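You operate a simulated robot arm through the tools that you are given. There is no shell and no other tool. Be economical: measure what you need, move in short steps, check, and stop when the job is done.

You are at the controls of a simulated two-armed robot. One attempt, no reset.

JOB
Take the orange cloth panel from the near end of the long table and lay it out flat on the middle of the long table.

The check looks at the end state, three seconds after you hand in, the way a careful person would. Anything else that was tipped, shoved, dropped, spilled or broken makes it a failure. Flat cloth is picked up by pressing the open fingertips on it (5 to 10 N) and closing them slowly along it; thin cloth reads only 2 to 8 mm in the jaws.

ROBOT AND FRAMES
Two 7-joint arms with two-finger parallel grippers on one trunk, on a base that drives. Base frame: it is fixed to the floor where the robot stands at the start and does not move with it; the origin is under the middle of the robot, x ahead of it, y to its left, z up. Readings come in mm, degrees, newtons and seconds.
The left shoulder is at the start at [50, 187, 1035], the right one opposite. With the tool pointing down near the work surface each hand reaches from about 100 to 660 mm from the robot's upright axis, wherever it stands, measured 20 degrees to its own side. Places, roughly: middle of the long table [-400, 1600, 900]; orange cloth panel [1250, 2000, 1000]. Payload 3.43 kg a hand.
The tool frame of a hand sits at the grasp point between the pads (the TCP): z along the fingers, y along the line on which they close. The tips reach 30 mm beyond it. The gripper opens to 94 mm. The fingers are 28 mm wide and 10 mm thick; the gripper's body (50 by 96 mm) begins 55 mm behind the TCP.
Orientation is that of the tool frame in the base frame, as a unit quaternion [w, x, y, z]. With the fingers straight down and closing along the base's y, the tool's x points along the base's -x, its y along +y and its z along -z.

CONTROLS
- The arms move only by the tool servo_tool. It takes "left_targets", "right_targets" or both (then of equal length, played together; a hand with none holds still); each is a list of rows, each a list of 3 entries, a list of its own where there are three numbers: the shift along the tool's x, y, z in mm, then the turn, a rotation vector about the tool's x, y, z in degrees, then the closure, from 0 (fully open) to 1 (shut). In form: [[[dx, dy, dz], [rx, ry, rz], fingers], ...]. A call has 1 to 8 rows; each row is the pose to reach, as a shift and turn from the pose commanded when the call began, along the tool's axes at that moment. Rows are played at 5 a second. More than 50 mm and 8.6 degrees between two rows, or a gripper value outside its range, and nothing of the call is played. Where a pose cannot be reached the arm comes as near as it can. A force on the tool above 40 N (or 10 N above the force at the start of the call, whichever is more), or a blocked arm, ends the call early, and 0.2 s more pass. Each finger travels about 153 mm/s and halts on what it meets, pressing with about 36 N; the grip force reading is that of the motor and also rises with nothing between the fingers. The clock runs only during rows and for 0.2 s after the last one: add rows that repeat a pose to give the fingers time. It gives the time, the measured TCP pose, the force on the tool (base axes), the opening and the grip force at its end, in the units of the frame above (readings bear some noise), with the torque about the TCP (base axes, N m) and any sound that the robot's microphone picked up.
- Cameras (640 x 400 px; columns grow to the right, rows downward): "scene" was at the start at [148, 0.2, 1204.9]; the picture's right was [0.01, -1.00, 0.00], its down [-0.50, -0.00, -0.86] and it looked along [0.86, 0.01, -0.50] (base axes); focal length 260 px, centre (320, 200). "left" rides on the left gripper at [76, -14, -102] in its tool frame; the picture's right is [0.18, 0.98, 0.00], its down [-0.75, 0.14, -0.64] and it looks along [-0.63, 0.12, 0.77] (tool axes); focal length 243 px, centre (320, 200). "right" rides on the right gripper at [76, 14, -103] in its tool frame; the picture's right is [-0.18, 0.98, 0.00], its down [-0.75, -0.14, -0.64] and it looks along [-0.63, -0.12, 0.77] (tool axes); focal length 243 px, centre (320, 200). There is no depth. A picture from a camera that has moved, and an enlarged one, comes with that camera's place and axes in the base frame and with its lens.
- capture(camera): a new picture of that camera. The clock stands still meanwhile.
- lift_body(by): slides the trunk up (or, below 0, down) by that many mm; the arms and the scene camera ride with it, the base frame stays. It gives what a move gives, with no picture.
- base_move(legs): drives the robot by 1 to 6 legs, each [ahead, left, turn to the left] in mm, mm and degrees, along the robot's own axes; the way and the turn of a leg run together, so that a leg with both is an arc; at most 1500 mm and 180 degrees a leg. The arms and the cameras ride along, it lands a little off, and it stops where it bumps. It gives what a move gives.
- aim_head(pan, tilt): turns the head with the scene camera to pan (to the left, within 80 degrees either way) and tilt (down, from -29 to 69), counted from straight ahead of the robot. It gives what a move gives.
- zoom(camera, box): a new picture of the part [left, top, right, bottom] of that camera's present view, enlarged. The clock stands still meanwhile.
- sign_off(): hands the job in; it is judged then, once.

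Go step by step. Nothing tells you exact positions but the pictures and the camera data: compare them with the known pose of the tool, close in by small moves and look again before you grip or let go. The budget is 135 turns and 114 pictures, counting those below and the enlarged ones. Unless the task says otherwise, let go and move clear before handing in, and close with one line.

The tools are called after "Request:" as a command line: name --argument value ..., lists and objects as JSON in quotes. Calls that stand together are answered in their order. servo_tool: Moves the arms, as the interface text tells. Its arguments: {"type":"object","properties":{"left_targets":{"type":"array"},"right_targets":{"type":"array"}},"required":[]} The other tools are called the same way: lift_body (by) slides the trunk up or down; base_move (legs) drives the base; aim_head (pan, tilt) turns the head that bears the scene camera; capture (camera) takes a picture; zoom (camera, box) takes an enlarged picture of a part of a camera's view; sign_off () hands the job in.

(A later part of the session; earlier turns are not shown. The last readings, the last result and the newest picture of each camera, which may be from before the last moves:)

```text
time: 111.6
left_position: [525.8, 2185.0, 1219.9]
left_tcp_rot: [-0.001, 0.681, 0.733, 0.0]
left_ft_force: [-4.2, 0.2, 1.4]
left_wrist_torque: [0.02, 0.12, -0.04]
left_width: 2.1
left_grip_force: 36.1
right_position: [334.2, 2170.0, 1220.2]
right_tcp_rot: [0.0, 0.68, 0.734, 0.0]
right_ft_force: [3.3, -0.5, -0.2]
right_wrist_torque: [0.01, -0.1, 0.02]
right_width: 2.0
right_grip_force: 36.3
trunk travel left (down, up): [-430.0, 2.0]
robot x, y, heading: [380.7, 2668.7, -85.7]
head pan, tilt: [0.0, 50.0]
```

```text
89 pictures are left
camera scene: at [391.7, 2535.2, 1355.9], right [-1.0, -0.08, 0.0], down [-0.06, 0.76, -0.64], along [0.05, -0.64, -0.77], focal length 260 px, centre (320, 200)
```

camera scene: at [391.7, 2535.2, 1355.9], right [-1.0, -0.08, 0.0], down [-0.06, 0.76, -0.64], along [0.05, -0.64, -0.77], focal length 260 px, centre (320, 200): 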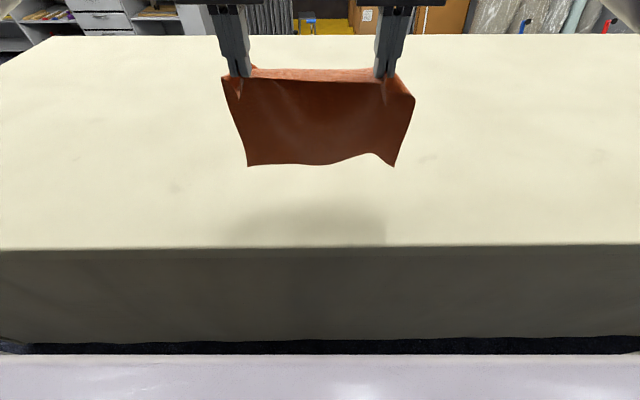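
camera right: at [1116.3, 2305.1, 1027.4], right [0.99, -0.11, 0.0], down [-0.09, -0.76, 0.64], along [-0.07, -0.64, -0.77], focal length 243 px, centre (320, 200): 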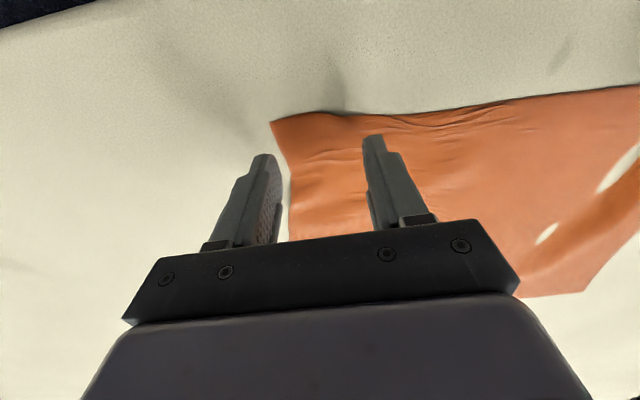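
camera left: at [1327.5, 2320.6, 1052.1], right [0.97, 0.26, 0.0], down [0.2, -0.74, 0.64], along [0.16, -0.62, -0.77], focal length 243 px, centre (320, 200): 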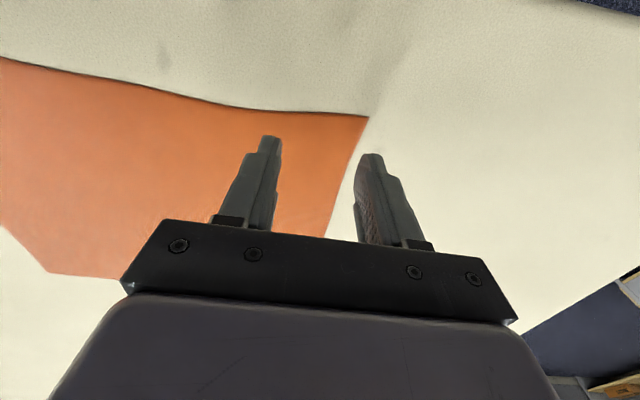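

Still hanging well, gap to the table constant. I go on to the middle.

Request:
base_move --legs '[[0, -865, 0]]'

Request:
aim_head --pan 75 --tilt 60

Request:
capture --camera "scene"

Request:
aim_head --pan 0 --tilt 40

Request:
capture --camera "scene"

```text
time: 119.5
left_position: [-334.3, 2120.1, 1221.1]
left_tcp_rot: [0.001, 0.68, 0.733, -0.001]
left_ft_force: [-3.3, 0.4, -0.4]
left_wrist_torque: [0.0, 0.07, -0.04]
left_width: 2.0
left_grip_force: 36.7
right_position: [-525.8, 2105.0, 1220.7]
right_tcp_rot: [0.0, 0.679, 0.734, 0.0]
right_ft_force: [4.3, -0.3, -0.1]
right_wrist_torque: [0.05, -0.1, 0.05]
right_width: 1.8
right_grip_force: 36.2
trunk travel left (down, up): [-430.0, 2.0]
robot x, y, heading: [-476.0, 2606.2, -85.7]
head pan, tilt: [0.0, 50.0]
```

```text
time: 121.0
left_position: [-332.9, 2119.0, 1221.1]
left_tcp_rot: [0.0, 0.68, 0.733, 0.0]
left_ft_force: [-3.1, -0.6, -0.3]
left_wrist_torque: [0.02, 0.06, -0.06]
left_width: 1.9
left_grip_force: 36.3
right_position: [-525.1, 2106.1, 1219.1]
right_tcp_rot: [0.0, 0.68, 0.733, 0.0]
right_ft_force: [2.3, 0.7, 0.2]
right_wrist_torque: [0.03, -0.07, 0.02]
right_width: 1.9
right_grip_force: 36.0
trunk travel left (down, up): [-430.0, 2.0]
robot x, y, heading: [-476.4, 2604.5, -86.0]
head pan, tilt: [75.0, 60.0]
```

```text
88 pictures are left
camera scene: at [-407.7, 2534.9, 1343.3], right [-0.19, -0.98, 0.0], down [-0.85, 0.16, -0.5], along [0.49, -0.09, -0.87], focal length 260 px, centre (320, 200)
```

scene: 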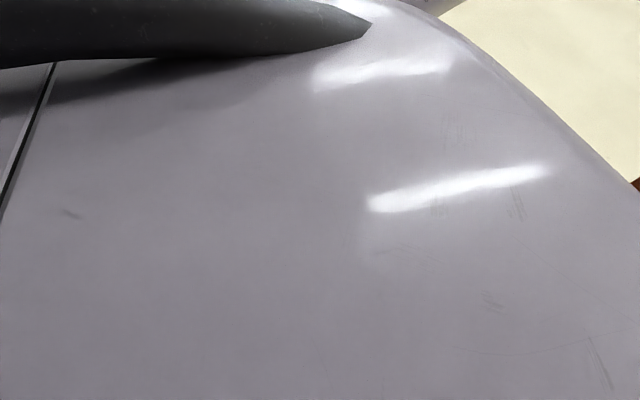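

```text
time: 122.4
left_position: [-333.3, 2119.4, 1220.1]
left_tcp_rot: [-0.001, 0.68, 0.733, 0.0]
left_ft_force: [-3.0, -0.5, -0.5]
left_wrist_torque: [-0.01, 0.11, -0.02]
left_width: 2.0
left_grip_force: 36.2
right_position: [-526.8, 2105.1, 1219.3]
right_tcp_rot: [0.0, 0.679, 0.734, 0.0]
right_ft_force: [2.8, 0.9, 0.3]
right_wrist_torque: [0.04, -0.11, 0.04]
right_width: 1.8
right_grip_force: 35.8
trunk travel left (down, up): [-430.0, 2.0]
robot x, y, heading: [-476.3, 2604.4, -85.8]
head pan, tilt: [0.0, 40.0]
```

```text
87 pictures are left
camera scene: at [-466.8, 2462.6, 1370.0], right [-1.0, -0.08, 0.0], down [-0.05, 0.64, -0.77], along [0.06, -0.76, -0.64], focal length 260 px, centre (320, 200)
```

scene: 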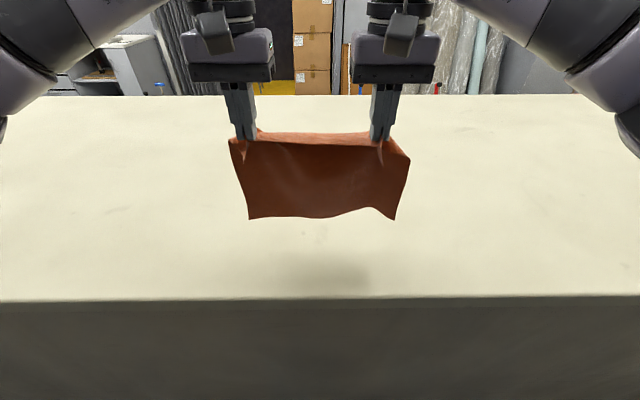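

I'm opposite the table's middle (its centre is ~1030 ahead of my axis; table runs 416–1649 ahead). I edge closer to the table carefully.

Request:
base_move --legs '[[50, 0, 0]]'

Request:
base_move --legs '[[25, 0, 0]]'

```text
time: 123.4
left_position: [-329.6, 2069.5, 1220.9]
left_tcp_rot: [-0.001, 0.68, 0.733, 0.001]
left_ft_force: [-2.4, 0.4, -1.4]
left_wrist_torque: [0.02, 0.07, -0.05]
left_width: 1.8
left_grip_force: 36.1
right_position: [-521.5, 2053.8, 1218.8]
right_tcp_rot: [0.0, 0.679, 0.734, 0.0]
right_ft_force: [3.1, 0.2, -0.2]
right_wrist_torque: [0.03, -0.1, 0.03]
right_width: 1.9
right_grip_force: 36.0
trunk travel left (down, up): [-430.0, 2.0]
robot x, y, heading: [-475.6, 2558.4, -85.8]
head pan, tilt: [0.0, 40.0]
```

```text
time: 124.2
left_position: [-328.8, 2045.4, 1220.3]
left_tcp_rot: [0.001, 0.68, 0.733, 0.0]
left_ft_force: [-3.1, -0.6, 0.7]
left_wrist_torque: [0.04, 0.06, -0.05]
left_width: 2.1
left_grip_force: 35.7
right_position: [-519.4, 2030.2, 1218.5]
right_tcp_rot: [0.0, 0.679, 0.734, 0.0]
right_ft_force: [2.2, -0.8, -0.1]
right_wrist_torque: [0.02, -0.09, 0.0]
right_width: 2.0
right_grip_force: 36.1
trunk travel left (down, up): [-430.0, 2.0]
robot x, y, heading: [-474.0, 2530.3, -85.9]
head pan, tilt: [0.0, 40.0]
```

Still no bump; I stop at ~340 mm from axis to table edge. Now I extend both arms forward while tilting the fingers forward.

Request:
servo_tool --left_targets '[[[-35, 0, 0], [0, -6, 0], 1.0], [[-70, 0, 0], [0, -12, 0], 1.0], [[-105, 0, 0], [0, -18, 0], 1.0], [[-140, 0, 0], [0, -24, 0], 1.0], [[-175, 0, 0], [0, -30, 0], 1.0], [[-210, 0, 0], [0, -36, 0], 1.0], [[-210, 0, 0], [0, -36, 0], 1.0]]' --right_targets '[[[-35, 0, 0], [0, -6, 0], 1.0], [[-70, 0, 0], [0, -12, 0], 1.0], [[-105, 0, 0], [0, -18, 0], 1.0], [[-140, 0, 0], [0, -24, 0], 1.0], [[-175, 0, 0], [0, -30, 0], 1.0], [[-210, 0, 0], [0, -36, 0], 1.0], [[-210, 0, 0], [0, -36, 0], 1.0]]'

Request:
capture --camera "scene"

```text
time: 125.8
left_position: [-312.0, 1836.8, 1221.5]
left_tcp_rot: [0.227, 0.647, 0.696, -0.211]
left_ft_force: [-2.6, -0.3, -0.8]
left_wrist_torque: [-0.02, 0.1, -0.09]
left_width: 2.2
left_grip_force: 36.0
right_position: [-502.8, 1826.1, 1218.0]
right_tcp_rot: [0.228, 0.645, 0.699, -0.21]
right_ft_force: [2.6, -0.5, -0.1]
right_wrist_torque: [0.04, -0.04, 0.07]
right_width: 1.7
right_grip_force: 36.2
right hand out of reach, approached as far as the arm can: row 6, 7
trunk travel left (down, up): [-430.0, 2.0]
robot x, y, heading: [-472.4, 2532.9, -85.7]
head pan, tilt: [0.0, 40.0]
```

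```text
86 pictures are left
camera scene: at [-460.0, 2389.4, 1370.1], right [-1.0, -0.07, 0.0], down [-0.05, 0.64, -0.77], along [0.06, -0.76, -0.64], focal length 260 px, centre (320, 200)
```

scene: 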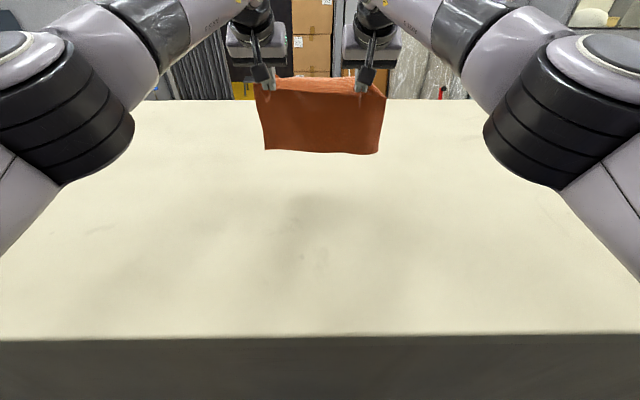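

Hands are about 705 ahead. I move further forward and down along the finger direction, tilting more.

Request:
servo_tool --left_targets '[[[0, 0, 30], [0, -5, 0], 1.0], [[0, 0, 60], [0, -10, 0], 1.0], [[0, 0, 90], [0, -15, 0], 1.0], [[0, 0, 120], [0, -20, 0], 1.0], [[0, 0, 120], [0, -20, 0], 1.0]]' --right_targets '[[[0, 0, 30], [0, -5, 0], 1.0], [[0, 0, 60], [0, -10, 0], 1.0], [[0, 0, 90], [0, -15, 0], 1.0], [[0, 0, 120], [0, -20, 0], 1.0], [[0, 0, 120], [0, -20, 0], 1.0]]'

Request:
capture --camera "scene"

Request:
capture --camera "left"

```text
time: 127.0
left_position: [-308.5, 1767.2, 1124.0]
left_tcp_rot: [0.345, 0.6, 0.647, -0.32]
left_ft_force: [-3.2, 0.0, -1.2]
left_wrist_torque: [-0.03, 0.04, -0.14]
left_width: 2.2
left_grip_force: 35.6
right_position: [-501.2, 1757.8, 1118.5]
right_tcp_rot: [0.345, 0.599, 0.648, -0.32]
right_ft_force: [3.5, -1.0, 0.6]
right_wrist_torque: [0.02, -0.03, 0.15]
right_width: 2.1
right_grip_force: 36.5
right hand out of reach, approached as far as the arm can: row 4, 5
trunk travel left (down, up): [-430.0, 2.0]
robot x, y, heading: [-473.5, 2530.0, -85.4]
head pan, tilt: [0.0, 40.0]
```

```text
85 pictures are left
camera scene: at [-461.4, 2389.1, 1370.1], right [-1.0, -0.07, 0.0], down [-0.05, 0.64, -0.77], along [0.06, -0.76, -0.64], focal length 260 px, centre (320, 200)
```

scene: 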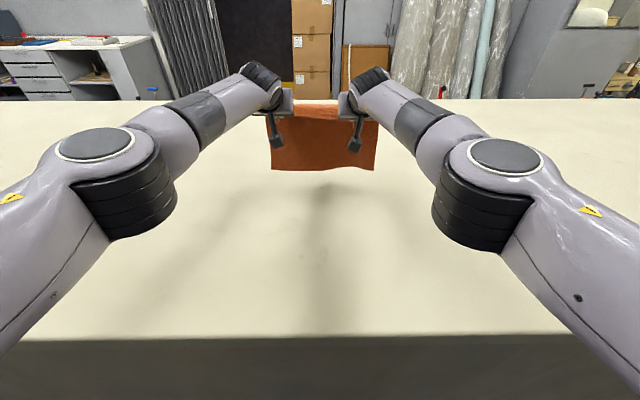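

```text
84 pictures are left
camera left: at [-331.7, 1892.9, 1118.6], right [0.97, 0.17, -0.15], down [0.13, 0.12, 0.98], along [0.19, -0.98, 0.1], focal length 243 px, centre (320, 200)
```

left: 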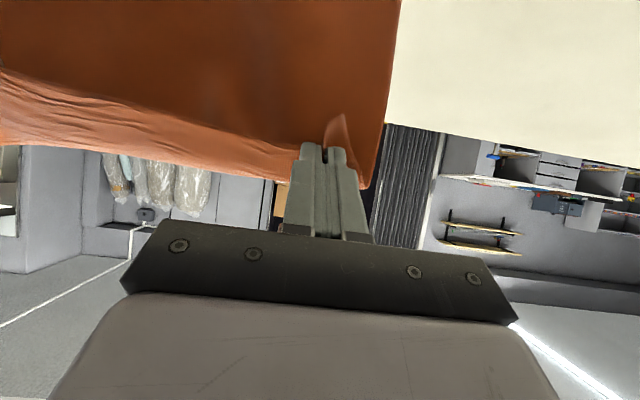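

Hands are ~770 ahead at z≈1120, the cloth leaning forward, its lower edge near the table. I lower the trunk in steps so the far edge touches down.

Request:
lift_body --by -50

Request:
zoom --camera "scene" --box '[160, 60, 480, 260]'

```text
time: 127.9
left_position: [-307.9, 1766.3, 1074.9]
left_tcp_rot: [0.344, 0.601, 0.647, -0.32]
left_ft_force: [-6.3, -0.6, -1.3]
left_wrist_torque: [0.05, 0.04, -0.19]
left_width: 2.0
left_grip_force: 35.7
right_position: [-501.4, 1757.5, 1066.9]
right_tcp_rot: [0.345, 0.599, 0.648, -0.318]
right_ft_force: [5.1, -0.7, 0.8]
right_wrist_torque: [0.02, -0.06, 0.16]
right_width: 1.9
right_grip_force: 36.3
trunk travel left (down, up): [-380.0, 52.0]
robot x, y, heading: [-474.4, 2530.3, -85.8]
head pan, tilt: [0.0, 40.0]
```

```text
2.00 times, centred on (320, 160) of scene
camera zoom: at [-461.3, 2389.0, 1320.1], right [-1.0, -0.07, 0.0], down [-0.05, 0.64, -0.77], along [0.06, -0.76, -0.64], focal length 520 px, centre (320, 280)
```

zoom: 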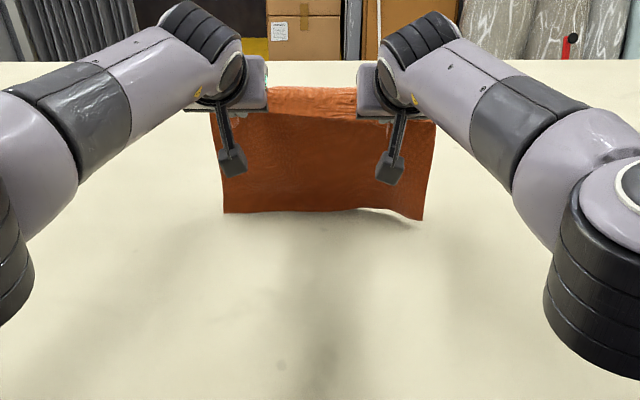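

The far edge is just about touching ~830–860 ahead, which would put the cloth nearer to my side than the true middle. To gain reach I raise again, edge the base 25 mm closer and tilt the fingers nearly level.

Request:
lift_body --by 50

Request:
base_move --legs '[[25, 0, 0]]'

Request:
servo_tool --left_targets '[[[0, 0, 15], [0, -6, 0], 1.0], [[-10, 0, 30], [0, -12, 0], 1.0], [[-20, 0, 45], [0, -18, 0], 1.0], [[-30, 0, 60], [0, -24, 0], 1.0], [[-30, 0, 60], [0, -24, 0], 1.0]]' --right_targets '[[[0, 0, 15], [0, -6, 0], 1.0], [[-10, 0, 30], [0, -12, 0], 1.0], [[-20, 0, 45], [0, -18, 0], 1.0], [[-30, 0, 60], [0, -24, 0], 1.0], [[-30, 0, 60], [0, -24, 0], 1.0]]'

Request:
capture --camera "scene"

```text
time: 128.8
left_position: [-308.1, 1766.5, 1124.4]
left_tcp_rot: [0.344, 0.6, 0.647, -0.32]
left_ft_force: [-6.0, 0.2, -1.4]
left_wrist_torque: [0.0, 0.04, -0.23]
left_width: 2.1
left_grip_force: 35.6
right_position: [-500.7, 1757.1, 1117.4]
right_tcp_rot: [0.344, 0.601, 0.647, -0.32]
right_ft_force: [5.7, 0.1, 0.1]
right_wrist_torque: [0.01, -0.08, 0.18]
right_width: 1.8
right_grip_force: 36.3
trunk travel left (down, up): [-430.0, 2.0]
robot x, y, heading: [-475.1, 2534.9, -85.6]
head pan, tilt: [0.0, 40.0]
```

```text
time: 129.8
left_position: [-308.5, 1746.1, 1125.5]
left_tcp_rot: [0.344, 0.601, 0.646, -0.321]
left_ft_force: [-0.6, -0.3, -0.7]
left_wrist_torque: [-0.01, -0.01, 0.0]
left_width: 1.9
left_grip_force: 36.4
right_position: [-499.1, 1739.0, 1118.5]
right_tcp_rot: [0.345, 0.599, 0.648, -0.318]
right_ft_force: [0.3, 0.3, -0.3]
right_wrist_torque: [-0.01, 0.01, 0.02]
right_width: 1.7
right_grip_force: 36.0
trunk travel left (down, up): [-430.0, 2.0]
robot x, y, heading: [-467.9, 2512.7, -85.8]
head pan, tilt: [0.0, 40.0]
stopped in leg 1: the robot was blocked; the commanded pose is now the measured one
```

```text
time: 131.0
left_position: [-305.9, 1721.2, 1112.2]
left_tcp_rot: [0.472, 0.521, 0.561, -0.437]
left_ft_force: [-3.2, -0.8, 0.2]
left_wrist_torque: [0.02, -0.06, -0.08]
left_width: 2.1
left_grip_force: 36.0
left hand out of reach, approached as far as the arm can: row 2, 3, 4, 5
right_position: [-498.5, 1710.1, 1114.2]
right_tcp_rot: [0.473, 0.52, 0.562, -0.437]
right_ft_force: [2.5, 0.0, -0.5]
right_wrist_torque: [-0.02, 0.0, 0.1]
right_width: 2.1
right_grip_force: 36.0
right hand out of reach, approached as far as the arm can: row 1, 2, 3, 4, 5
trunk travel left (down, up): [-430.0, 2.0]
robot x, y, heading: [-472.0, 2511.5, -85.6]
head pan, tilt: [0.0, 40.0]
```

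```text
82 pictures are left
camera scene: at [-460.2, 2369.1, 1370.1], right [-1.0, -0.07, 0.0], down [-0.05, 0.64, -0.77], along [0.06, -0.76, -0.64], focal length 260 px, centre (320, 200)
```

scene: 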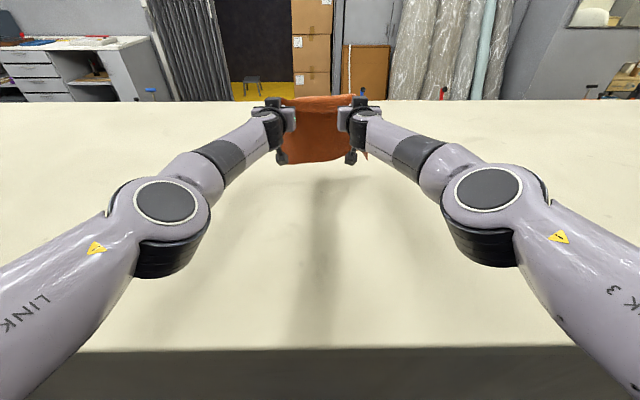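

The base touched its limit, so it stays here (I won't push further). Hands now ~795 ahead, fingers nearly level. I lower the trunk to bring the far edge down.

Request:
lift_body --by -60

Request:
zoom --camera "scene" --box '[160, 60, 480, 260]'

Request:
capture --camera "left"

```text
time: 132.0
left_position: [-305.3, 1722.3, 1052.7]
left_tcp_rot: [0.47, 0.522, 0.56, -0.439]
left_ft_force: [-3.0, -0.2, 0.1]
left_wrist_torque: [-0.02, -0.02, -0.07]
left_width: 2.0
left_grip_force: 36.2
right_position: [-497.0, 1711.4, 1054.9]
right_tcp_rot: [0.473, 0.52, 0.563, -0.435]
right_ft_force: [2.6, -0.5, 0.5]
right_wrist_torque: [0.0, 0.01, 0.11]
right_width: 2.1
right_grip_force: 35.9
trunk travel left (down, up): [-370.0, 62.0]
robot x, y, heading: [-471.2, 2513.7, -85.9]
head pan, tilt: [0.0, 40.0]
```

```text
2.00 times, centred on (320, 160) of scene
camera zoom: at [-459.9, 2369.5, 1310.1], right [-1.0, -0.07, 0.0], down [-0.05, 0.64, -0.77], along [0.06, -0.76, -0.64], focal length 520 px, centre (320, 280)
```

zoom: 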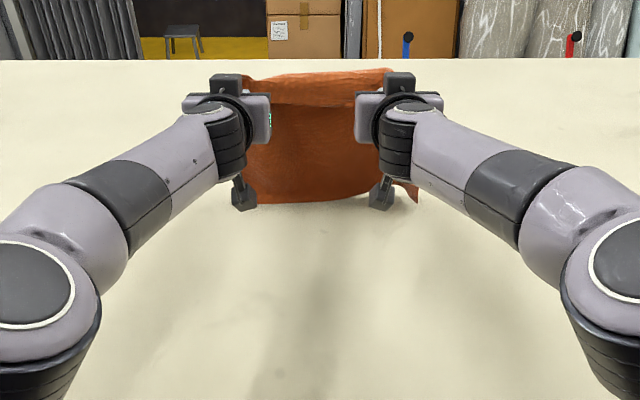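

```text
80 pictures are left
camera left: at [-327.6, 1834.5, 995.5], right [0.98, 0.1, -0.18], down [0.11, 0.51, 0.85], along [0.18, -0.85, 0.49], focal length 243 px, centre (320, 200)
```

left: 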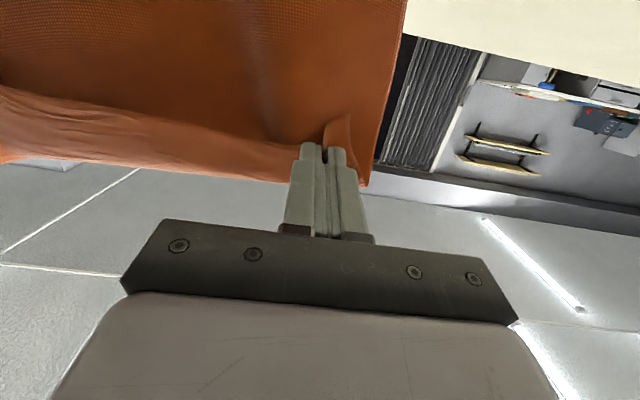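

The far edge is about to touch at ~825 ahead. I take a first laying step: pull back and lower a bit while reducing the tilt, and check how far the hands really move.

Request:
servo_tool --left_targets '[[[20, 0, -18], [0, 6, 0], 1.0], [[22, 0, -38], [0, 8, 0], 1.0], [[22, 0, -38], [0, 8, 0], 1.0]]' --right_targets '[[[20, 0, -18], [0, 6, 0], 1.0], [[22, 0, -38], [0, 8, 0], 1.0], [[22, 0, -38], [0, 8, 0], 1.0]]'

Request:
zoom --camera "scene" --box '[160, 60, 480, 260]'

```text
time: 132.4
left_position: [-284.3, 1723.4, 1078.8]
left_tcp_rot: [0.472, 0.506, 0.58, -0.429]
left_ft_force: [-7.6, 0.8, -2.8]
left_wrist_torque: [0.09, -0.01, -0.31]
left_width: 2.2
left_grip_force: 36.3
right_position: [-474.4, 1739.0, 1042.3]
right_tcp_rot: [0.458, 0.527, 0.598, -0.395]
right_ft_force: [7.8, -1.4, 2.0]
right_wrist_torque: [-0.04, -0.1, 0.17]
right_width: 2.1
right_grip_force: 36.0
trunk travel left (down, up): [-370.0, 62.0]
robot x, y, heading: [-467.8, 2511.0, -85.6]
head pan, tilt: [0.0, 40.0]
stopped in row 2 (left hand): the force on the tool passed its limit at 43 N (the readings are from after the stop); the commanded pose is now the measured one
```

```text
2.00 times, centred on (320, 160) of scene
camera zoom: at [-458.6, 2370.3, 1310.2], right [-1.0, -0.08, 0.0], down [-0.05, 0.64, -0.77], along [0.06, -0.76, -0.64], focal length 520 px, centre (320, 280)
```

zoom: 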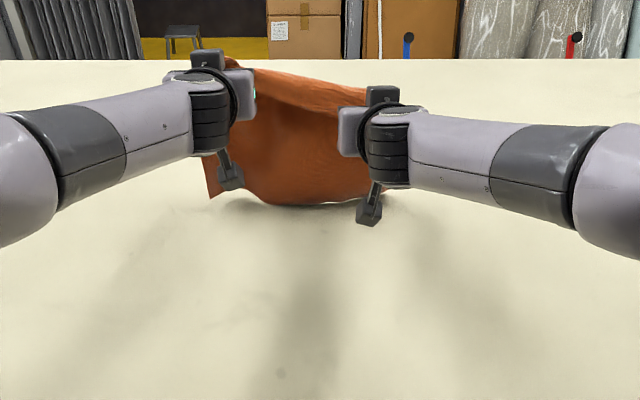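

Near full extension the left arm lagged and the hands got out of step, so the call stopped; both still hold the cloth. I bring the left hand level with the right (back 35, down 44) before going on.

Request:
servo_tool --left_targets '[[[17, 0, -9], [0, 2, 0], 1.0], [[34, 0, -18], [0, 4, 0], 1.0], [[50, 0, -26], [0, 5, 0], 1.0], [[50, 0, -26], [0, 5, 0], 1.0]]' --right_targets '[[[3, 0, -1], [0, 0, 0], 1.0], [[5, 0, -1], [0, 0, 0], 1.0], [[8, 0, -2], [0, 0, 0], 1.0], [[8, 0, -2], [0, 0, 0], 1.0]]'

Request:
zoom --camera "scene" --box '[160, 60, 480, 260]'

```text
time: 133.4
left_position: [-286.7, 1757.3, 1036.3]
left_tcp_rot: [0.45, 0.521, 0.602, -0.405]
left_ft_force: [-2.3, 0.7, -1.3]
left_wrist_torque: [0.04, 0.03, -0.08]
left_width: 2.1
left_grip_force: 35.5
right_position: [-478.2, 1740.9, 1035.0]
right_tcp_rot: [0.456, 0.529, 0.597, -0.395]
right_ft_force: [2.6, 0.4, 0.0]
right_wrist_torque: [-0.02, -0.03, 0.09]
right_width: 2.0
right_grip_force: 36.1
trunk travel left (down, up): [-370.0, 62.0]
robot x, y, heading: [-469.3, 2514.3, -85.5]
head pan, tilt: [0.0, 40.0]
```

```text
2.00 times, centred on (320, 160) of scene
camera zoom: at [-459.8, 2369.2, 1310.1], right [-1.0, -0.07, 0.0], down [-0.05, 0.64, -0.77], along [0.06, -0.76, -0.64], focal length 520 px, centre (320, 280)
```

zoom: 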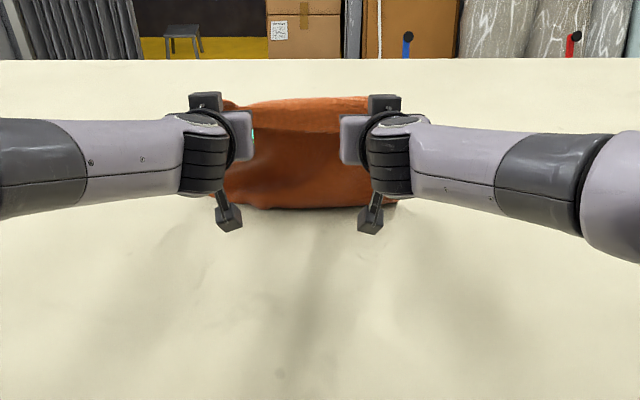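

Both hands are level again. I now lay the cloth: pull back along an arc while lowering and steepening the fingers — first four of six steps.

Request:
servo_tool --left_targets '[[[21, 0, -30], [0, 6.5, 0], 1.0], [[47, 0, -58], [0, 13, 0], 1.0], [[75, 0, -83], [0, 19.5, 0], 1.0], [[105, 0, -101], [0, 26, 0], 1.0], [[105, 0, -101], [0, 26, 0], 1.0]]' --right_targets '[[[21, 0, -30], [0, 6.5, 0], 1.0], [[47, 0, -58], [0, 13, 0], 1.0], [[75, 0, -83], [0, 19.5, 0], 1.0], [[105, 0, -101], [0, 26, 0], 1.0], [[105, 0, -101], [0, 26, 0], 1.0]]'

Request:
zoom --camera "scene" --box '[160, 60, 480, 260]'

Request:
capture --camera "left"

```text
time: 134.6
left_position: [-305.3, 1881.1, 962.2]
left_tcp_rot: [0.302, 0.599, 0.687, -0.278]
left_ft_force: [0.3, 0.8, 0.4]
left_wrist_torque: [0.0, -0.03, 0.01]
left_width: 2.1
left_grip_force: 35.6
right_position: [-494.0, 1865.5, 961.7]
right_tcp_rot: [0.311, 0.604, 0.684, -0.266]
right_ft_force: [0.3, 0.5, -0.5]
right_wrist_torque: [-0.01, -0.04, -0.03]
right_width: 1.9
right_grip_force: 35.5
trunk travel left (down, up): [-370.0, 62.0]
robot x, y, heading: [-474.1, 2508.6, -85.6]
head pan, tilt: [0.0, 40.0]
```

```text
2.00 times, centred on (320, 160) of scene
camera zoom: at [-459.9, 2369.2, 1310.1], right [-1.0, -0.07, 0.0], down [-0.05, 0.64, -0.77], along [0.06, -0.76, -0.64], focal length 520 px, centre (320, 280)
```

zoom: 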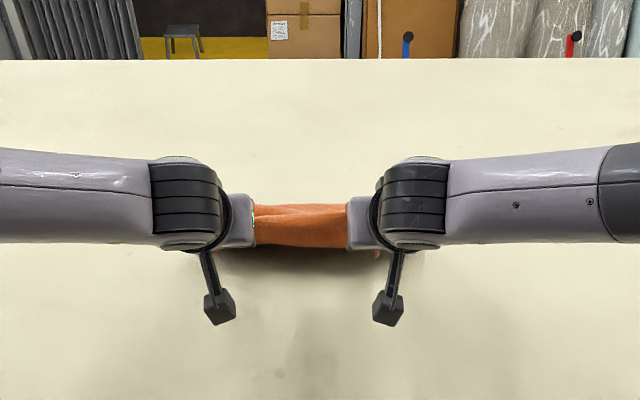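

```text
76 pictures are left
camera left: at [-334.7, 2005.2, 973.7], right [0.96, 0.25, -0.16], down [0.16, 0.0, 0.99], along [0.24, -0.97, -0.04], focal length 243 px, centre (320, 200)
```

left: 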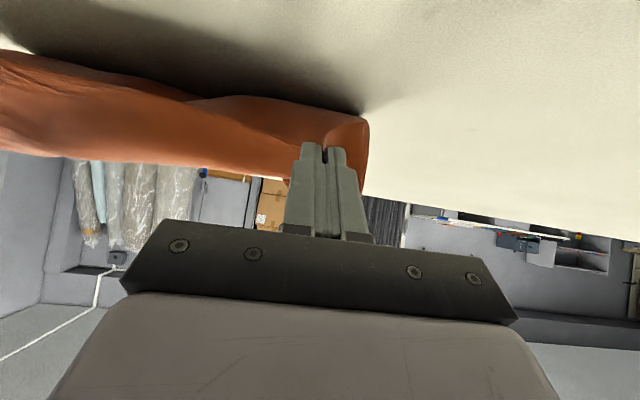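

The cloth trails nicely from the far edge (~830 ahead). I finish the last part down to just above the table.

Request:
servo_tool --left_targets '[[[30, 0, 0], [0, 6.5, 0], 1.0], [[59, 0, 0], [0, 13, 0], 1.0], [[59, 0, 0], [0, 13, 0], 1.0]]' --right_targets '[[[30, 0, 0], [0, 6.5, 0], 1.0], [[59, 0, 0], [0, 13, 0], 1.0], [[59, 0, 0], [0, 13, 0], 1.0]]'

Request:
zoom --camera "scene" --box '[160, 60, 480, 260]'

Request:
capture --camera "left"

```text
time: 135.4
left_position: [-310.3, 1918.5, 917.8]
left_tcp_rot: [0.222, 0.627, 0.717, -0.207]
left_ft_force: [0.1, 0.2, -0.4]
left_wrist_torque: [-0.01, -0.03, -0.04]
left_width: 2.0
left_grip_force: 35.6
right_position: [-498.1, 1905.5, 917.1]
right_tcp_rot: [0.231, 0.63, 0.715, -0.197]
right_ft_force: [0.2, 0.1, 3.3]
right_wrist_torque: [-0.07, 0.03, 0.0]
right_width: 1.9
right_grip_force: 36.0
trunk travel left (down, up): [-370.0, 62.0]
robot x, y, heading: [-469.2, 2513.1, -85.6]
head pan, tilt: [0.0, 40.0]
```

```text
2.00 times, centred on (320, 160) of scene
camera zoom: at [-459.8, 2369.3, 1310.1], right [-1.0, -0.07, 0.0], down [-0.05, 0.64, -0.77], along [0.06, -0.76, -0.64], focal length 520 px, centre (320, 280)
```

zoom: 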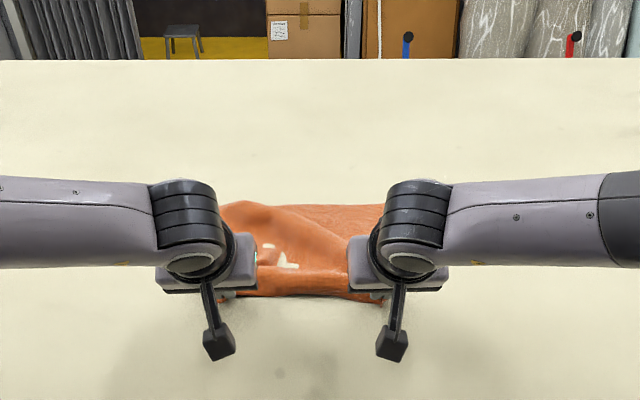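

```text
74 pictures are left
camera left: at [-339.6, 2037.7, 957.5], right [0.95, 0.27, -0.12], down [0.19, -0.22, 0.96], along [0.23, -0.94, -0.26], focal length 243 px, centre (320, 200)
```

left: 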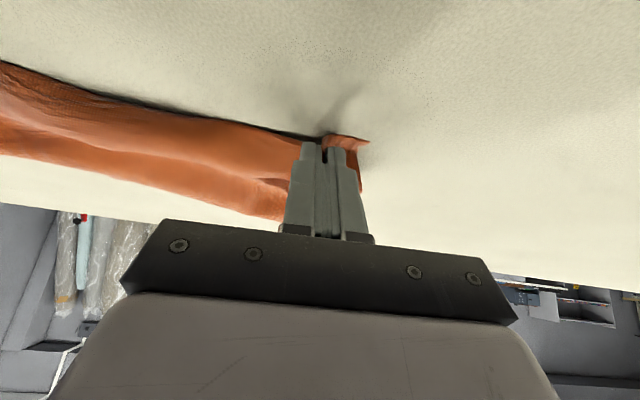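

The cloth is down with a little slack toward me. I pull both hands 25 mm back along the table to straighten it.

Request:
servo_tool --left_targets '[[[10, 1, -7], [0, 0, 0], 1.0], [[21, 2, -14], [0, 0, 0], 1.0], [[21, 2, -14], [0, 0, 0], 1.0]]' --right_targets '[[[10, -1, -7], [0, 0, 0], 1.0], [[21, -2, -14], [0, 0, 0], 1.0], [[21, -2, -14], [0, 0, 0], 1.0]]'

Request:
zoom --camera "scene" --box '[160, 60, 480, 260]'

```text
time: 136.2
left_position: [-311.1, 1944.4, 917.6]
left_tcp_rot: [0.223, 0.627, 0.717, -0.208]
left_ft_force: [-0.6, -0.3, 0.4]
left_wrist_torque: [-0.02, 0.01, -0.02]
left_width: 2.2
left_grip_force: 35.9
right_position: [-502.3, 1929.8, 916.4]
right_tcp_rot: [0.232, 0.63, 0.714, -0.197]
right_ft_force: [0.6, -2.0, 3.0]
right_wrist_torque: [-0.1, -0.06, 0.0]
right_width: 2.0
right_grip_force: 35.5
trunk travel left (down, up): [-370.0, 62.0]
robot x, y, heading: [-472.6, 2510.7, -85.6]
head pan, tilt: [0.0, 40.0]
```

```text
2.00 times, centred on (320, 160) of scene
camera zoom: at [-459.8, 2369.5, 1310.1], right [-1.0, -0.07, 0.0], down [-0.05, 0.64, -0.77], along [0.06, -0.76, -0.64], focal length 520 px, centre (320, 280)
```

zoom: 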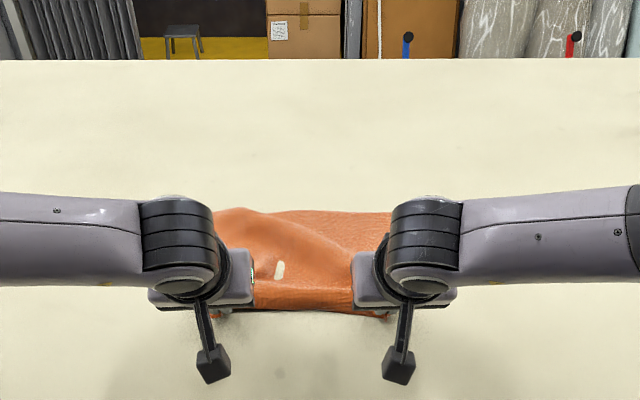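

Now mostly straight. I release slowly with tips lightly on the table so the pinched folds spread.

Request:
servo_tool --left_targets '[[[0.6, 0, 0.8], [0, 0, 0], 0.97], [[0.6, 0, 0.8], [0, 0, 0], 0.9], [[0.6, 0, 0.8], [0, 0, 0], 0.82], [[0.6, 0, 0.8], [0, 0, 0], 0.74], [[0.6, 0, 0.8], [0, 0, 0], 0.66], [[0.6, 0, 0.8], [0, 0, 0], 0.58], [[0.6, 0, 0.8], [0, 0, 0], 0.5]]' --right_targets '[[[0, 0, 0], [0, 0, 0], 0.97], [[0, 0, 0], [0, 0, 0], 0.9], [[0, 0, 0], [0, 0, 0], 0.82], [[0, 0, 0], [0, 0, 0], 0.74], [[0, 0, 0], [0, 0, 0], 0.66], [[0, 0, 0], [0, 0, 0], 0.58], [[0, 0, 0], [0, 0, 0], 0.5]]'

Request:
capture --camera "left"

Request:
capture --camera "right"

```text
time: 137.8
left_position: [-311.2, 1945.8, 917.0]
left_tcp_rot: [0.224, 0.627, 0.717, -0.209]
left_ft_force: [0.2, 0.4, 0.8]
left_wrist_torque: [-0.02, 0.01, 0.04]
left_width: 46.8
left_grip_force: 0.0
right_position: [-503.2, 1930.0, 915.9]
right_tcp_rot: [0.232, 0.629, 0.715, -0.196]
right_ft_force: [0.3, 0.7, 0.1]
right_wrist_torque: [0.02, -0.04, 0.02]
right_width: 47.1
right_grip_force: 0.0
trunk travel left (down, up): [-370.0, 62.0]
robot x, y, heading: [-471.0, 2509.0, -85.8]
head pan, tilt: [0.0, 40.0]
```

```text
72 pictures are left
camera left: at [-340.4, 2063.1, 956.0], right [0.95, 0.27, -0.12], down [0.19, -0.22, 0.96], along [0.23, -0.94, -0.26], focal length 243 px, centre (320, 200)
```

left: 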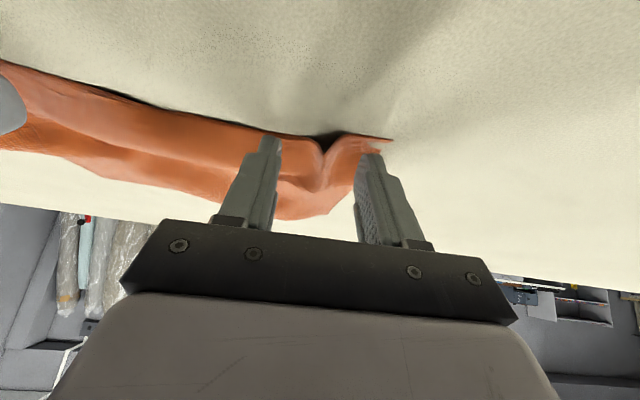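

```text
71 pictures are left
camera right: at [-504.8, 2051.4, 955.3], right [0.99, -0.02, 0.12], down [-0.12, -0.26, 0.96], along [0.01, -0.97, -0.26], focal length 243 px, centre (320, 200)
```

right: 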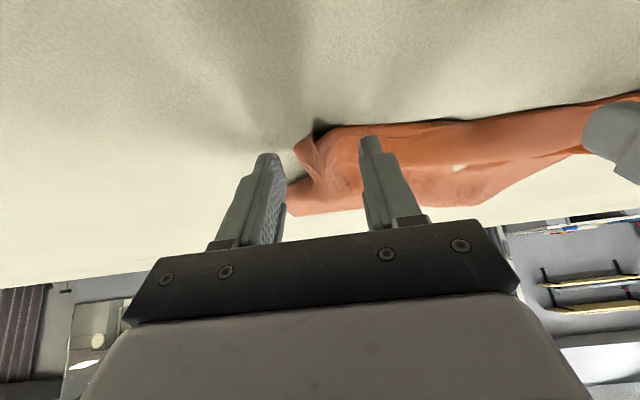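

Released; fold ridges remain at the corners. I withdraw the hands upward and look from above.

Request:
servo_tool --left_targets '[[[-22, 0, -33], [0, 0, 0], 0.4], [[-45, 0, -66], [0, 3, 0], 0.4], [[-20, 10, -105], [0, 10, 0], 0.4], [[0, 20, -140], [0, 17, 0], 0.4], [[30, 40, -170], [0, 25, 0], 0.4]]' --right_targets '[[[-22, 0, -33], [0, 0, 0], 0.4], [[-45, 0, -66], [0, 3, 0], 0.4], [[-20, -10, -105], [0, 10, 0], 0.4], [[0, -20, -140], [0, 17, 0], 0.4], [[30, -40, -170], [0, 25, 0], 0.4]]'

Request:
capture --camera "scene"

Request:
zoom --camera "scene" --box '[220, 140, 420, 265]'

```text
time: 139.0
left_position: [-286.0, 2072.6, 1036.8]
left_tcp_rot: [0.062, 0.659, 0.747, -0.067]
left_ft_force: [-0.3, -0.3, 0.4]
left_wrist_torque: [0.0, -0.02, -0.02]
left_width: 56.4
left_grip_force: 0.0
right_position: [-560.2, 2047.7, 1036.2]
right_tcp_rot: [0.07, 0.658, 0.748, -0.055]
right_ft_force: [-0.1, 0.2, 0.0]
right_wrist_torque: [0.0, 0.0, -0.02]
right_width: 56.4
right_grip_force: 0.0
trunk travel left (down, up): [-370.0, 62.0]
robot x, y, heading: [-470.0, 2512.8, -85.6]
head pan, tilt: [0.0, 40.0]
```

```text
70 pictures are left
camera scene: at [-459.9, 2369.7, 1310.1], right [-1.0, -0.07, 0.0], down [-0.05, 0.64, -0.77], along [0.06, -0.76, -0.64], focal length 260 px, centre (320, 200)
```

scene: 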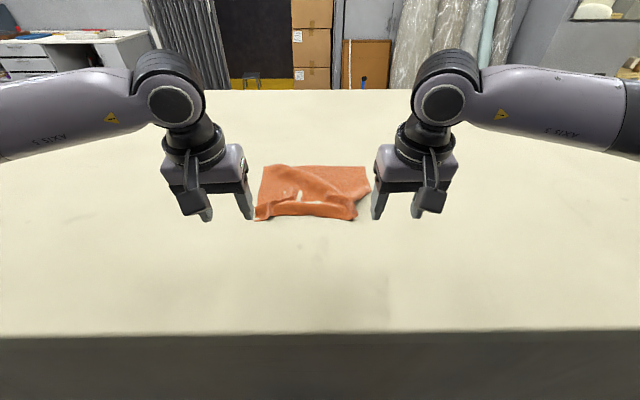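

```text
3.20 times, centred on (320, 202) of scene
camera zoom: at [-459.9, 2369.7, 1310.1], right [-1.0, -0.07, 0.0], down [-0.05, 0.64, -0.77], along [0.06, -0.76, -0.64], focal length 833 px, centre (320, 192)
```

zoom: 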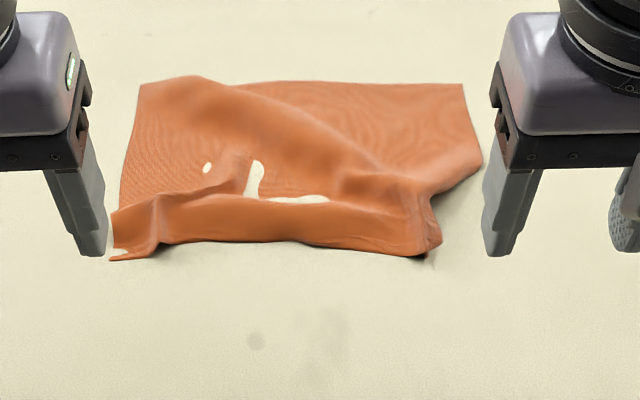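

The cloth lies at ~580–815 ahead but is wrinkled with its near-right corner tucked in. I take close looks before repairing.

Request:
capture --camera "right"

Request:
capture --camera "left"

```text
68 pictures are left
camera right: at [-559.3, 2140.6, 1123.7], right [1.0, -0.05, 0.04], down [-0.07, -0.64, 0.76], along [-0.01, -0.77, -0.64], focal length 243 px, centre (320, 200)
```

right: 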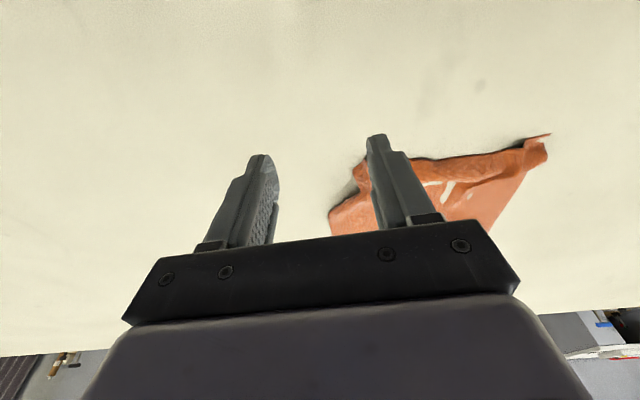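

```text
67 pictures are left
camera left: at [-310.1, 2163.7, 1124.8], right [0.95, 0.3, -0.05], down [0.23, -0.6, 0.77], along [0.2, -0.74, -0.64], focal length 243 px, centre (320, 200)
```

left: 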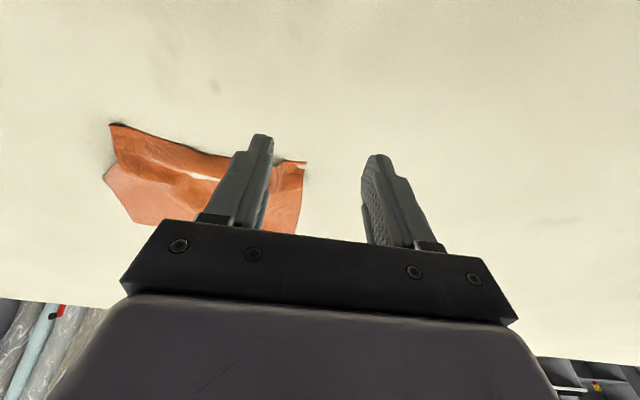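

I bring the right hand, fingers vertical and open, over the tucked near-right end of the ridge at about 590 ahead, 85 right.

Request:
servo_tool --right_targets '[[[-29, 8, 27], [0, 3, 0], 0.5], [[-58, 15, 54], [0, 6, 0], 0.5], [[-87, 23, 81], [0, 9, 0], 0.5], [[-116, 30, 108], [0, 10, 0], 0.5], [[-116, 30, 108], [0, 10, 0], 0.5]]'

Request:
capture --camera "right"

Request:
zoom --camera "scene" --box '[220, 140, 420, 265]'

```text
time: 140.2
left_position: [-285.5, 2072.9, 1037.3]
left_tcp_rot: [0.063, 0.657, 0.748, -0.067]
left_ft_force: [0.2, -0.6, -0.6]
left_wrist_torque: [0.01, 0.01, -0.04]
left_width: 56.5
left_grip_force: 0.0
right_position: [-513.4, 1917.9, 951.1]
right_tcp_rot: [0.006, 0.66, 0.752, 0.002]
right_ft_force: [-0.1, 0.4, -0.4]
right_wrist_torque: [0.01, -0.01, 0.0]
right_width: 47.1
right_grip_force: 0.1
trunk travel left (down, up): [-370.0, 62.0]
robot x, y, heading: [-469.2, 2512.4, -85.7]
head pan, tilt: [0.0, 40.0]
```

```text
66 pictures are left
camera right: at [-509.4, 1995.2, 1053.4], right [1.0, -0.05, 0.01], down [-0.05, -0.76, 0.64], along [-0.03, -0.64, -0.76], focal length 243 px, centre (320, 200)
```

right: 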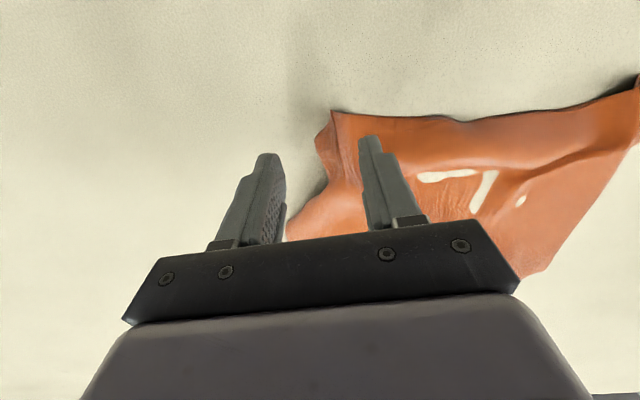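

```text
3.20 times, centred on (320, 202) of scene
camera zoom: at [-460.1, 2369.2, 1310.1], right [-1.0, -0.07, 0.0], down [-0.05, 0.64, -0.77], along [0.06, -0.76, -0.64], focal length 833 px, centre (320, 192)
```

zoom: 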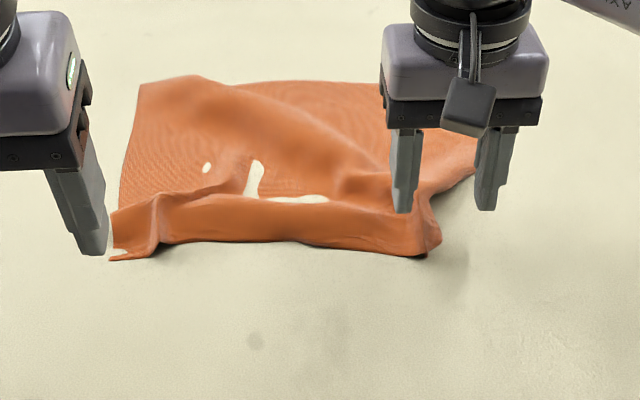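

The near-right corner is just pulled inward (now at ~−78 lateral, should be ~−150). I close the right fingers, press on the cloth next to that corner and drag it outward.

Request:
servo_tool --right_targets '[[[0, 10, 0], [0, 0, 0], 1.0], [[0, 20, 15], [0, 0, 0], 1.0], [[0, 20, 28], [0, 0, 0], 1.0], [[0, 20, 36], [0, 0, 0], 1.0], [[0, 20, 39], [0, 0, 0], 1.0], [[0, 20, 40.5], [0, 0, 0], 1.0]]'

```text
time: 141.6
left_position: [-286.4, 2072.1, 1037.0]
left_tcp_rot: [0.062, 0.657, 0.748, -0.068]
left_ft_force: [-0.9, -0.5, -0.4]
left_wrist_torque: [-0.02, 0.0, -0.01]
left_width: 56.3
left_grip_force: 0.0
right_position: [-490.8, 1919.6, 911.1]
right_tcp_rot: [0.007, 0.661, 0.751, 0.002]
right_ft_force: [0.0, -0.2, 2.8]
right_wrist_torque: [0.01, 0.03, 0.03]
right_width: 0.0
right_grip_force: 33.3
trunk travel left (down, up): [-370.0, 62.0]
robot x, y, heading: [-469.6, 2512.4, -85.6]
head pan, tilt: [0.0, 40.0]
```

Request:
servo_tool --right_targets '[[[0, 0, 0.8], [0, 0, 0], 1.0], [[2, -12, 0.8], [0, 0, 0], 1.0], [[5, -25, 0.8], [0, 0, 0], 1.0], [[8, -38, 0.8], [0, 0, 0], 1.0], [[11, -51, 0.8], [0, 0, 0], 1.0], [[14, -64, 0.8], [0, 0, 0], 1.0], [[16, -70, 0.8], [0, 0, 0], 1.0]]'

Request:
zoom --camera "scene" --box '[220, 140, 420, 265]'

```text
time: 143.2
left_position: [-285.4, 2073.7, 1036.8]
left_tcp_rot: [0.062, 0.657, 0.748, -0.069]
left_ft_force: [0.2, 0.3, 0.0]
left_wrist_torque: [-0.02, 0.01, 0.0]
left_width: 56.4
left_grip_force: 0.0
right_position: [-562.2, 1927.9, 912.6]
right_tcp_rot: [0.007, 0.66, 0.751, 0.001]
right_ft_force: [6.4, -2.0, 16.6]
right_wrist_torque: [0.09, -0.08, -0.02]
right_width: 0.0
right_grip_force: 33.1
trunk travel left (down, up): [-370.0, 62.0]
robot x, y, heading: [-464.5, 2509.9, -85.6]
head pan, tilt: [0.0, 40.0]
```

```text
3.20 times, centred on (320, 202) of scene
camera zoom: at [-458.9, 2370.6, 1310.3], right [-1.0, -0.07, 0.0], down [-0.05, 0.64, -0.77], along [0.06, -0.76, -0.64], focal length 833 px, centre (320, 192)
```

zoom: 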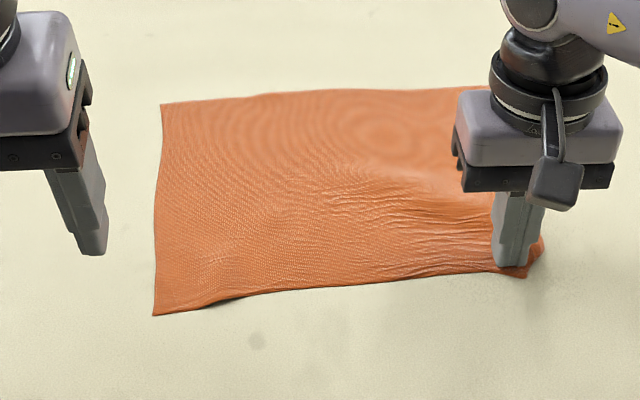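

Press-and-drag works very well: the cloth is nearly flat, occupying ~525–805 ahead. Since it slides so well, I'll try pushing it further toward the true middle (937 ahead) by pressing with both hands near its near third.

Request:
servo_tool --left_targets '[[[-20, -15, 20], [0, 2, 0], 1.0], [[-45, -32, 55], [0, 4, 0], 1.0], [[-68, -48, 88], [0, 6, 0], 1.0], [[-90, -64, 115], [0, 8, 0], 1.0], [[-113, -80, 136], [0, 10, 0], 1.0], [[-113, -80, 136], [0, 10, 0], 1.0]]' --right_targets '[[[0, 0, -15], [0, 0, 0], 1.0], [[-10, 15, -18], [0, 0, 0], 1.0], [[-20, 30, -18], [0, 0, 0], 1.0], [[-25, 40, -15], [0, 0, 0], 1.0], [[-25, 40, -10], [0, 0, 0], 1.0], [[-25, 40, -8], [0, 0, 0], 1.0]]'

Request:
zoom --camera "scene" --box '[220, 140, 420, 265]'

```text
time: 144.6
left_position: [-349.3, 1927.8, 926.3]
left_tcp_rot: [-0.003, 0.662, 0.75, -0.01]
left_ft_force: [-0.1, 0.2, 0.4]
left_wrist_torque: [0.02, 0.01, 0.0]
left_width: 0.0
left_grip_force: 33.2
right_position: [-519.7, 1907.1, 917.8]
right_tcp_rot: [0.005, 0.66, 0.751, 0.003]
right_ft_force: [-0.2, 0.2, -0.1]
right_wrist_torque: [0.02, -0.02, 0.0]
right_width: 0.0
right_grip_force: 32.6
trunk travel left (down, up): [-370.0, 62.0]
robot x, y, heading: [-468.8, 2513.3, -85.7]
head pan, tilt: [0.0, 40.0]
```

```text
3.20 times, centred on (320, 202) of scene
camera zoom: at [-459.6, 2369.2, 1310.1], right [-1.0, -0.07, 0.0], down [-0.05, 0.64, -0.77], along [0.06, -0.76, -0.64], focal length 833 px, centre (320, 192)
```

zoom: 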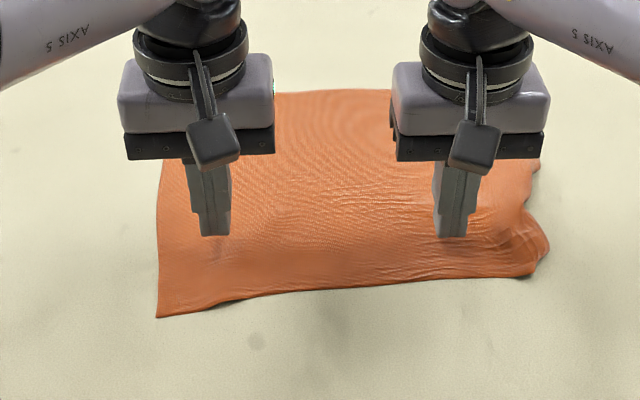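

Both closed hands hover over the cloth's near third. I press down lightly and push forward 50 mm as a trial.

Request:
servo_tool --left_targets '[[[0, 0, 8], [0, 0, 0], 1.0], [[0, 0, 14], [0, 0, 0], 1.0], [[0, 0, 15.5], [0, 0, 0], 1.0], [[-12, 0, 15.7], [0, 0, 0], 1.0], [[-24, 0, 15.7], [0, 0, 0], 1.0], [[-37, 0, 15.7], [0, 0, 0], 1.0], [[-50, 0, 15.7], [0, 0, 0], 1.0]]' --right_targets '[[[0, 0, 3], [0, 0, 0], 1.0], [[0, 0, 6], [0, 0, 0], 1.0], [[0, 0, 7.6], [0, 0, 0], 1.0], [[-12, 0, 7.8], [0, 0, 0], 1.0], [[-24, 0, 7.8], [0, 0, 0], 1.0], [[-37, 0, 7.8], [0, 0, 0], 1.0], [[-50, 0, 7.8], [0, 0, 0], 1.0]]'

Request:
zoom --camera "scene" --box '[220, 120, 420, 245]'

```text
time: 146.2
left_position: [-340.6, 1907.0, 911.4]
left_tcp_rot: [-0.002, 0.662, 0.749, -0.012]
left_ft_force: [-8.9, 1.8, 18.1]
left_wrist_torque: [0.26, 0.1, 0.12]
left_width: 0.0
left_grip_force: 33.1
left hand out of reach, approached as far as the arm can: row 5, 6, 7
right_position: [-527.0, 1890.8, 915.3]
right_tcp_rot: [0.006, 0.66, 0.751, 0.002]
right_ft_force: [-0.2, 0.1, 0.1]
right_wrist_torque: [0.01, -0.01, 0.01]
right_width: 0.0
right_grip_force: 33.2
right hand out of reach, approached as far as the arm can: row 5, 6, 7
trunk travel left (down, up): [-370.0, 62.0]
robot x, y, heading: [-471.2, 2510.8, -85.8]
head pan, tilt: [0.0, 40.0]
```

```text
3.20 times, centred on (320, 182) of scene
camera zoom: at [-461.3, 2371.1, 1310.5], right [-1.0, -0.07, 0.0], down [-0.05, 0.64, -0.77], along [0.06, -0.77, -0.64], focal length 833 px, centre (320, 256)
```

zoom: 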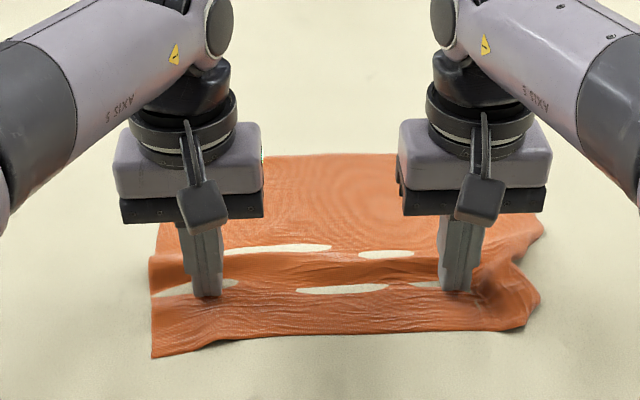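

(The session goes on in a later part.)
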